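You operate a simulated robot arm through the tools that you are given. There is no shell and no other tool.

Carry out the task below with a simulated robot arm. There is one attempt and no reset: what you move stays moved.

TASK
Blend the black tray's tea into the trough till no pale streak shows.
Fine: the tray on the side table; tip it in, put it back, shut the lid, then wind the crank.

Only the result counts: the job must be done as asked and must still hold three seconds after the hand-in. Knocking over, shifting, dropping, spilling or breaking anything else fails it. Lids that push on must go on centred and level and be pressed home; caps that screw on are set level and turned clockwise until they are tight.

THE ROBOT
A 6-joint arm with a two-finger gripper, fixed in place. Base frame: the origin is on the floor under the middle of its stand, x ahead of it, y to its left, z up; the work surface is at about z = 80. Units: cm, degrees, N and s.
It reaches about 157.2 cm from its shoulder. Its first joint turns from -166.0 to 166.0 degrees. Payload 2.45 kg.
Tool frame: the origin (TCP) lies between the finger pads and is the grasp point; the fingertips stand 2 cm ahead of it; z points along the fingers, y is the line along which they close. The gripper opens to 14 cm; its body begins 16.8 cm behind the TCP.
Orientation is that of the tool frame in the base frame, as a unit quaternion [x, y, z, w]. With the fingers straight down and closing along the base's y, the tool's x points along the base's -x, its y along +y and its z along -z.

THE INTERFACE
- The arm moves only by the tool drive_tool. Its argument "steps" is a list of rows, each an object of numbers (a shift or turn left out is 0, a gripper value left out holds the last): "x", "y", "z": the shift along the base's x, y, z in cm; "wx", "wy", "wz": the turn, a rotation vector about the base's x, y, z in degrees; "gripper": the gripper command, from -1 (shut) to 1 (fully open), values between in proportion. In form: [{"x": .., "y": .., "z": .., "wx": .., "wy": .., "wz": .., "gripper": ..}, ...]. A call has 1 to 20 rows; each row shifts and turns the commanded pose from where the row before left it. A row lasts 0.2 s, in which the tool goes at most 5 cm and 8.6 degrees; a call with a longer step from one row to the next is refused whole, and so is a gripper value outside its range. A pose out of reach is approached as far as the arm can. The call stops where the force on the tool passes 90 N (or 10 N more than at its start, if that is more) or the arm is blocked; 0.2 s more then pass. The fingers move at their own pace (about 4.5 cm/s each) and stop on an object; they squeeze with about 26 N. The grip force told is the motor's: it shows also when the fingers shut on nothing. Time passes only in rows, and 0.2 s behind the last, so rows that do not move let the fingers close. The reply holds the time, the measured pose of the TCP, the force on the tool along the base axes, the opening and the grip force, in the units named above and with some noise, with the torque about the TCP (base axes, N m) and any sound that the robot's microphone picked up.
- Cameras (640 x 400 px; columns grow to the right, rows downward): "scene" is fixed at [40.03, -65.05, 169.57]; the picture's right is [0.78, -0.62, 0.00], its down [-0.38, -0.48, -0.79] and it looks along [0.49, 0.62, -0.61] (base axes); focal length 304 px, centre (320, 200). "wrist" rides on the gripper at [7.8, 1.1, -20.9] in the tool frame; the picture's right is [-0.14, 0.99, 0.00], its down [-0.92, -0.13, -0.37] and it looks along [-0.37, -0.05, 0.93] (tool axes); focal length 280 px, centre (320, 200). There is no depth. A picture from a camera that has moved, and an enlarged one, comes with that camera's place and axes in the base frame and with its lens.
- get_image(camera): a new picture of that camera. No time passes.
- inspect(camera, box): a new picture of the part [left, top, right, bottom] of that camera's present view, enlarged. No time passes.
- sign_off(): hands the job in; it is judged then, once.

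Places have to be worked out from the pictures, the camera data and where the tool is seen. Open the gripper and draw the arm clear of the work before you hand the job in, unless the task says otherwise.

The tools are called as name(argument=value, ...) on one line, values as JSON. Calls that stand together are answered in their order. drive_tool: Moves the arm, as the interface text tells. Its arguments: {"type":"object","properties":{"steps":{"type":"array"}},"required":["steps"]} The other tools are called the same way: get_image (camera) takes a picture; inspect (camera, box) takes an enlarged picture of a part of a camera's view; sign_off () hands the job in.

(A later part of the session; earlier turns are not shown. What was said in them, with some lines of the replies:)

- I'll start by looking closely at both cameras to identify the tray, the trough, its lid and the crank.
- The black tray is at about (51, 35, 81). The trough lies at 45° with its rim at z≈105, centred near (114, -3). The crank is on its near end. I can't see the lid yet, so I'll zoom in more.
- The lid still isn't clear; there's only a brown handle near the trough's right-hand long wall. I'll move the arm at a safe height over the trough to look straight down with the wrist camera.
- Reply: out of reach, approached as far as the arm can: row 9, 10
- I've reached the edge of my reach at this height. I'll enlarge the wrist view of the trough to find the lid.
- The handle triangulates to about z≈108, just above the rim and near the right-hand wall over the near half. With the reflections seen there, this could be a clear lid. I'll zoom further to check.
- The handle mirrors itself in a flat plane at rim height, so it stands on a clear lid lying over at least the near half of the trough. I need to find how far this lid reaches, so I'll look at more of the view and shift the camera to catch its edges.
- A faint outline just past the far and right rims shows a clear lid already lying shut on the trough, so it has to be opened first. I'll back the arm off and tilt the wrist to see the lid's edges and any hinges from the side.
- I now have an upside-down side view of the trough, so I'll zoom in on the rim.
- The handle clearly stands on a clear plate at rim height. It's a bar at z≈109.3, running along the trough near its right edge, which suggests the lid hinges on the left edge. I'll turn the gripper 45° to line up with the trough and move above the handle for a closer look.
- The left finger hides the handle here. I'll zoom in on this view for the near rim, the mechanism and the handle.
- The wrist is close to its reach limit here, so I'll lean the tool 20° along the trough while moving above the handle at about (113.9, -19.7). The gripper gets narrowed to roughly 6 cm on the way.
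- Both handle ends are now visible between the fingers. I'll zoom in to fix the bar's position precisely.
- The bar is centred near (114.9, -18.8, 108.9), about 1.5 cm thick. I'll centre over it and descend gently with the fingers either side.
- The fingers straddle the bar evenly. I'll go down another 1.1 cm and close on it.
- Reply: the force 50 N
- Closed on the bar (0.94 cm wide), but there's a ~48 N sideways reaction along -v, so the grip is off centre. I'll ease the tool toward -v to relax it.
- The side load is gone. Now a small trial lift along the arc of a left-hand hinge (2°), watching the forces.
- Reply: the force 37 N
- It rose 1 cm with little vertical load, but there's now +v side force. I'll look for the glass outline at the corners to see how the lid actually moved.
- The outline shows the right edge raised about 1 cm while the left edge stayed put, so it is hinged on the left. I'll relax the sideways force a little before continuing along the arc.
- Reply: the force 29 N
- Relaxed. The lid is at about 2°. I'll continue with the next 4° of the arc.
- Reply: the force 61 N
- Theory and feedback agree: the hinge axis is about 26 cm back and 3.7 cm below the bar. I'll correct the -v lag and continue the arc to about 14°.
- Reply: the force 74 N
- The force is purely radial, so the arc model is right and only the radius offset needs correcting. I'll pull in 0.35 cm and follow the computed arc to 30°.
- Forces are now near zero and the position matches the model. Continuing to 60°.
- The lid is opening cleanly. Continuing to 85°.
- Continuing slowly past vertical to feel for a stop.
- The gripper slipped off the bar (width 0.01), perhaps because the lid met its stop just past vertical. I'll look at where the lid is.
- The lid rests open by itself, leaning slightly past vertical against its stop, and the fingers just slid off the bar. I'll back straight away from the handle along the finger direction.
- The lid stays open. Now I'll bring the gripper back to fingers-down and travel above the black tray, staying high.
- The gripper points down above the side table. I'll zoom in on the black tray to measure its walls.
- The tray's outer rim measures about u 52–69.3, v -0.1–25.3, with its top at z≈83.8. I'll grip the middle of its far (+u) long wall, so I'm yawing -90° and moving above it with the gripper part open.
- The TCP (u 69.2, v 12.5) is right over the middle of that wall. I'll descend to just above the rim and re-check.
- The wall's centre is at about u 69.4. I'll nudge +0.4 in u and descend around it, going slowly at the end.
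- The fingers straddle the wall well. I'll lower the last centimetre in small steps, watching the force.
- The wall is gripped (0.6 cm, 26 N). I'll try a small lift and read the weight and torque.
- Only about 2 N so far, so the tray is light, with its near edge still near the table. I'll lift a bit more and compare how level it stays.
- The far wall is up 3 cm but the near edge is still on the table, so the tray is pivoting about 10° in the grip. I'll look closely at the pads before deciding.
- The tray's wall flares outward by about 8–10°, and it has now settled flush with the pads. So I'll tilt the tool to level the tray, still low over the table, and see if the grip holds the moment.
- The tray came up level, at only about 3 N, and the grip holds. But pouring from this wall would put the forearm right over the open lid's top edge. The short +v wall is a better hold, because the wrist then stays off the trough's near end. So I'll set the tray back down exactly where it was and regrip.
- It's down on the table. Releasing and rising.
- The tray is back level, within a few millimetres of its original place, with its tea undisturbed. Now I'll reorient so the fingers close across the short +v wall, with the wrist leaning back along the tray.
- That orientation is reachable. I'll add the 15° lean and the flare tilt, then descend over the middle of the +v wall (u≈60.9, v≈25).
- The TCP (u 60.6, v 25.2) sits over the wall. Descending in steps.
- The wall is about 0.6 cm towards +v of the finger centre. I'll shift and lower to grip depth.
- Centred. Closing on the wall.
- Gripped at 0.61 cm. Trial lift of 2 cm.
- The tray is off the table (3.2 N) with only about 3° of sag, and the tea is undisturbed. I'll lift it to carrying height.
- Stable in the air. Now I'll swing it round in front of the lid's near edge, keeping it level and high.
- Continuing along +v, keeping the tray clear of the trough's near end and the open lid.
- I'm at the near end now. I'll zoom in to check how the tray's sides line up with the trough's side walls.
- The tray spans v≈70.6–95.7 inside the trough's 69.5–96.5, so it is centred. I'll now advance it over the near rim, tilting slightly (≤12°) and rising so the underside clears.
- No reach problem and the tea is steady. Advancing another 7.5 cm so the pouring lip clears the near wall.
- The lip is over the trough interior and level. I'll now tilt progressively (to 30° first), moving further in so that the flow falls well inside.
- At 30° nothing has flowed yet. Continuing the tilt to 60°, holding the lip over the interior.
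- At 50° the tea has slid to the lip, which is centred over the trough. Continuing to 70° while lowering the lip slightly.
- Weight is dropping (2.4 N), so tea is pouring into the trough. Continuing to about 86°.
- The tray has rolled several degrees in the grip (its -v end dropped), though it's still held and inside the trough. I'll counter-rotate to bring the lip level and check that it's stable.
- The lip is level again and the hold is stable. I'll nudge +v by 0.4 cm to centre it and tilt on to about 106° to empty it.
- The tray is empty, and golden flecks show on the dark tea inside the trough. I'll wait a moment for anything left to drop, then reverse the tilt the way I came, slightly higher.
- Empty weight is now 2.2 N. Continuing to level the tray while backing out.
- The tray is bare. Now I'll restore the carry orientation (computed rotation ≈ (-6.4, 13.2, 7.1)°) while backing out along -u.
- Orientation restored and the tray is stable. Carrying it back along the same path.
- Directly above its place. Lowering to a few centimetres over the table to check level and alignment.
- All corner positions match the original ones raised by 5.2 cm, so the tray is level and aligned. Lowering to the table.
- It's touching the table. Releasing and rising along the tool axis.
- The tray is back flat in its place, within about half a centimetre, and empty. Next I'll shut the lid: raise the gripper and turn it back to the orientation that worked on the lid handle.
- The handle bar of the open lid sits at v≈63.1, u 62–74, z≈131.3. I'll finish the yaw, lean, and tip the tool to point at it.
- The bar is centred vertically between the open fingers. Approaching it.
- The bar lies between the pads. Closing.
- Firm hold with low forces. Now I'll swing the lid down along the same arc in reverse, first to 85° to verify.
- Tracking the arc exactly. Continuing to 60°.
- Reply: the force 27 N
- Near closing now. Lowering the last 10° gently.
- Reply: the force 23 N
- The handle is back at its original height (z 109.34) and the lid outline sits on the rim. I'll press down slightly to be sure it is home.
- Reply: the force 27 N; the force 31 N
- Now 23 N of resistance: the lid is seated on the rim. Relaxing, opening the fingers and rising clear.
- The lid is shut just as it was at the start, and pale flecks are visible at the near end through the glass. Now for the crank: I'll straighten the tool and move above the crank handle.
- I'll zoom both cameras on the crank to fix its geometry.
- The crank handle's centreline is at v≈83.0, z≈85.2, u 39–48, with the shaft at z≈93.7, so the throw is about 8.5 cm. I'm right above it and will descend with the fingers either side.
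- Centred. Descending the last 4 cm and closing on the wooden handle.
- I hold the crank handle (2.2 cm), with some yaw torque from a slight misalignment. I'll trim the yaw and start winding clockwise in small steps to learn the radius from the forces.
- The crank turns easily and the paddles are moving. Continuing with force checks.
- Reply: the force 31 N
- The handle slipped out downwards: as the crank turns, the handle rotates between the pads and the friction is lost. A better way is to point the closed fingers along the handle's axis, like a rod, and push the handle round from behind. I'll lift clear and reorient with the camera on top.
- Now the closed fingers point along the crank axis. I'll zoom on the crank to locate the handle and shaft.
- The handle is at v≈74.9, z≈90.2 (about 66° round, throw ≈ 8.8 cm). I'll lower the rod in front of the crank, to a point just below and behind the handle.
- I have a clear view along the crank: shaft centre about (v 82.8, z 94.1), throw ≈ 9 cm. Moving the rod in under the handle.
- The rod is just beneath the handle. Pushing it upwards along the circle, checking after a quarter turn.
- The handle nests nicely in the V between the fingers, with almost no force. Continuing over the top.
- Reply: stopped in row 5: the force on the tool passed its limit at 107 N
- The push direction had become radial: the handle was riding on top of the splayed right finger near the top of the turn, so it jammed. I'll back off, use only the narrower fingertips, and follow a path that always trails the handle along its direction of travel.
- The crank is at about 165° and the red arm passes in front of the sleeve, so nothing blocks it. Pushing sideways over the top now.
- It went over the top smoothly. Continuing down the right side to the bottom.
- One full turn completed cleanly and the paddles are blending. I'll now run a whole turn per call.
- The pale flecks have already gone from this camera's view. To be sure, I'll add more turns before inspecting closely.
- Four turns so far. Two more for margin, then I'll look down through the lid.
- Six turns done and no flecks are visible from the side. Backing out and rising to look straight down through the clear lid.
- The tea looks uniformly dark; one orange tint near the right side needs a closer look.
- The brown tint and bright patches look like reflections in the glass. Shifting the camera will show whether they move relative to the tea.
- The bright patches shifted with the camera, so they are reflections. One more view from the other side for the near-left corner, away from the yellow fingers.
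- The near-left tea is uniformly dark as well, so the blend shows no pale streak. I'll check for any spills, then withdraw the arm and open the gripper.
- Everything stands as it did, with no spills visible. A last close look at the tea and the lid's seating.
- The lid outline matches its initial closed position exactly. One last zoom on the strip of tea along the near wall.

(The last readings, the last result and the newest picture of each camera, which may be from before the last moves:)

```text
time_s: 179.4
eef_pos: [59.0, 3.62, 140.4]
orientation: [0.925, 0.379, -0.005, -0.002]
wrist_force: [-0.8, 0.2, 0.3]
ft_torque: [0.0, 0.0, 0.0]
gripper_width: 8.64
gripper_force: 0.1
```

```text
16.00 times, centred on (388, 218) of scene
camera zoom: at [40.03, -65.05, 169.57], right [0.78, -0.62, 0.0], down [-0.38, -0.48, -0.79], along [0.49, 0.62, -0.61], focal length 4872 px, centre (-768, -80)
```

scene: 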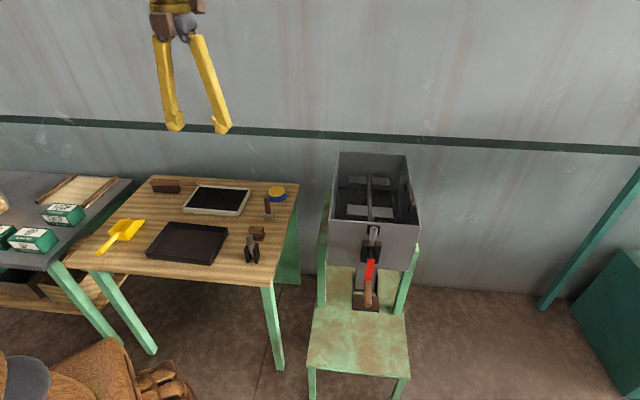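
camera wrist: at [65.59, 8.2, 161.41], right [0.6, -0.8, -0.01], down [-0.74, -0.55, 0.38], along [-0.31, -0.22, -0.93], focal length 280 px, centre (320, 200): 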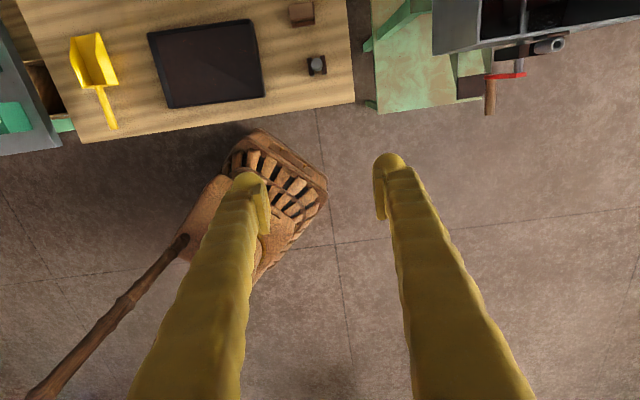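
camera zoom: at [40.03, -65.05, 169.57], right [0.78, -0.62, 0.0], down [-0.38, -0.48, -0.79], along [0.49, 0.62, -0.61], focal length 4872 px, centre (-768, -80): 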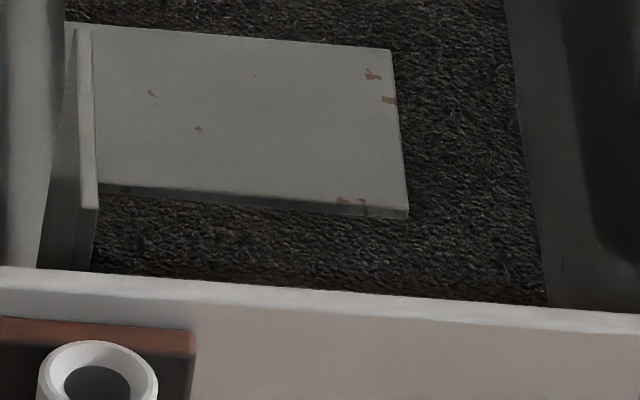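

The tea is evenly dark with no pale streak. The lid is shut, the empty tray is back on the side table, the gripper is open and the arm is clear. Handing in.

sign_off()

```text
The job is handed in.
```

The black tray's tea is blended into the trough, and no pale streak shows from any angle I checked.

- **Lid:** it turned out to be clear glass and already shut, so I opened it first. After tipping the tea in, I closed it again and pressed it down until it seated on the rim.
- **Tray:** emptied into the trough and set back level on the side table, within about half a centimetre of where it was.
- **Crank:** wound clockwise for six turns. I first gripped the handle, but it slipped out partway round the first turn, and the next push jammed near the top. I finished by pushing the handle round with the closed fingers.
- **Spills:** I saw no tea outside the trough, and nothing else looks moved.

The gripper is open and the arm is clear of the work.
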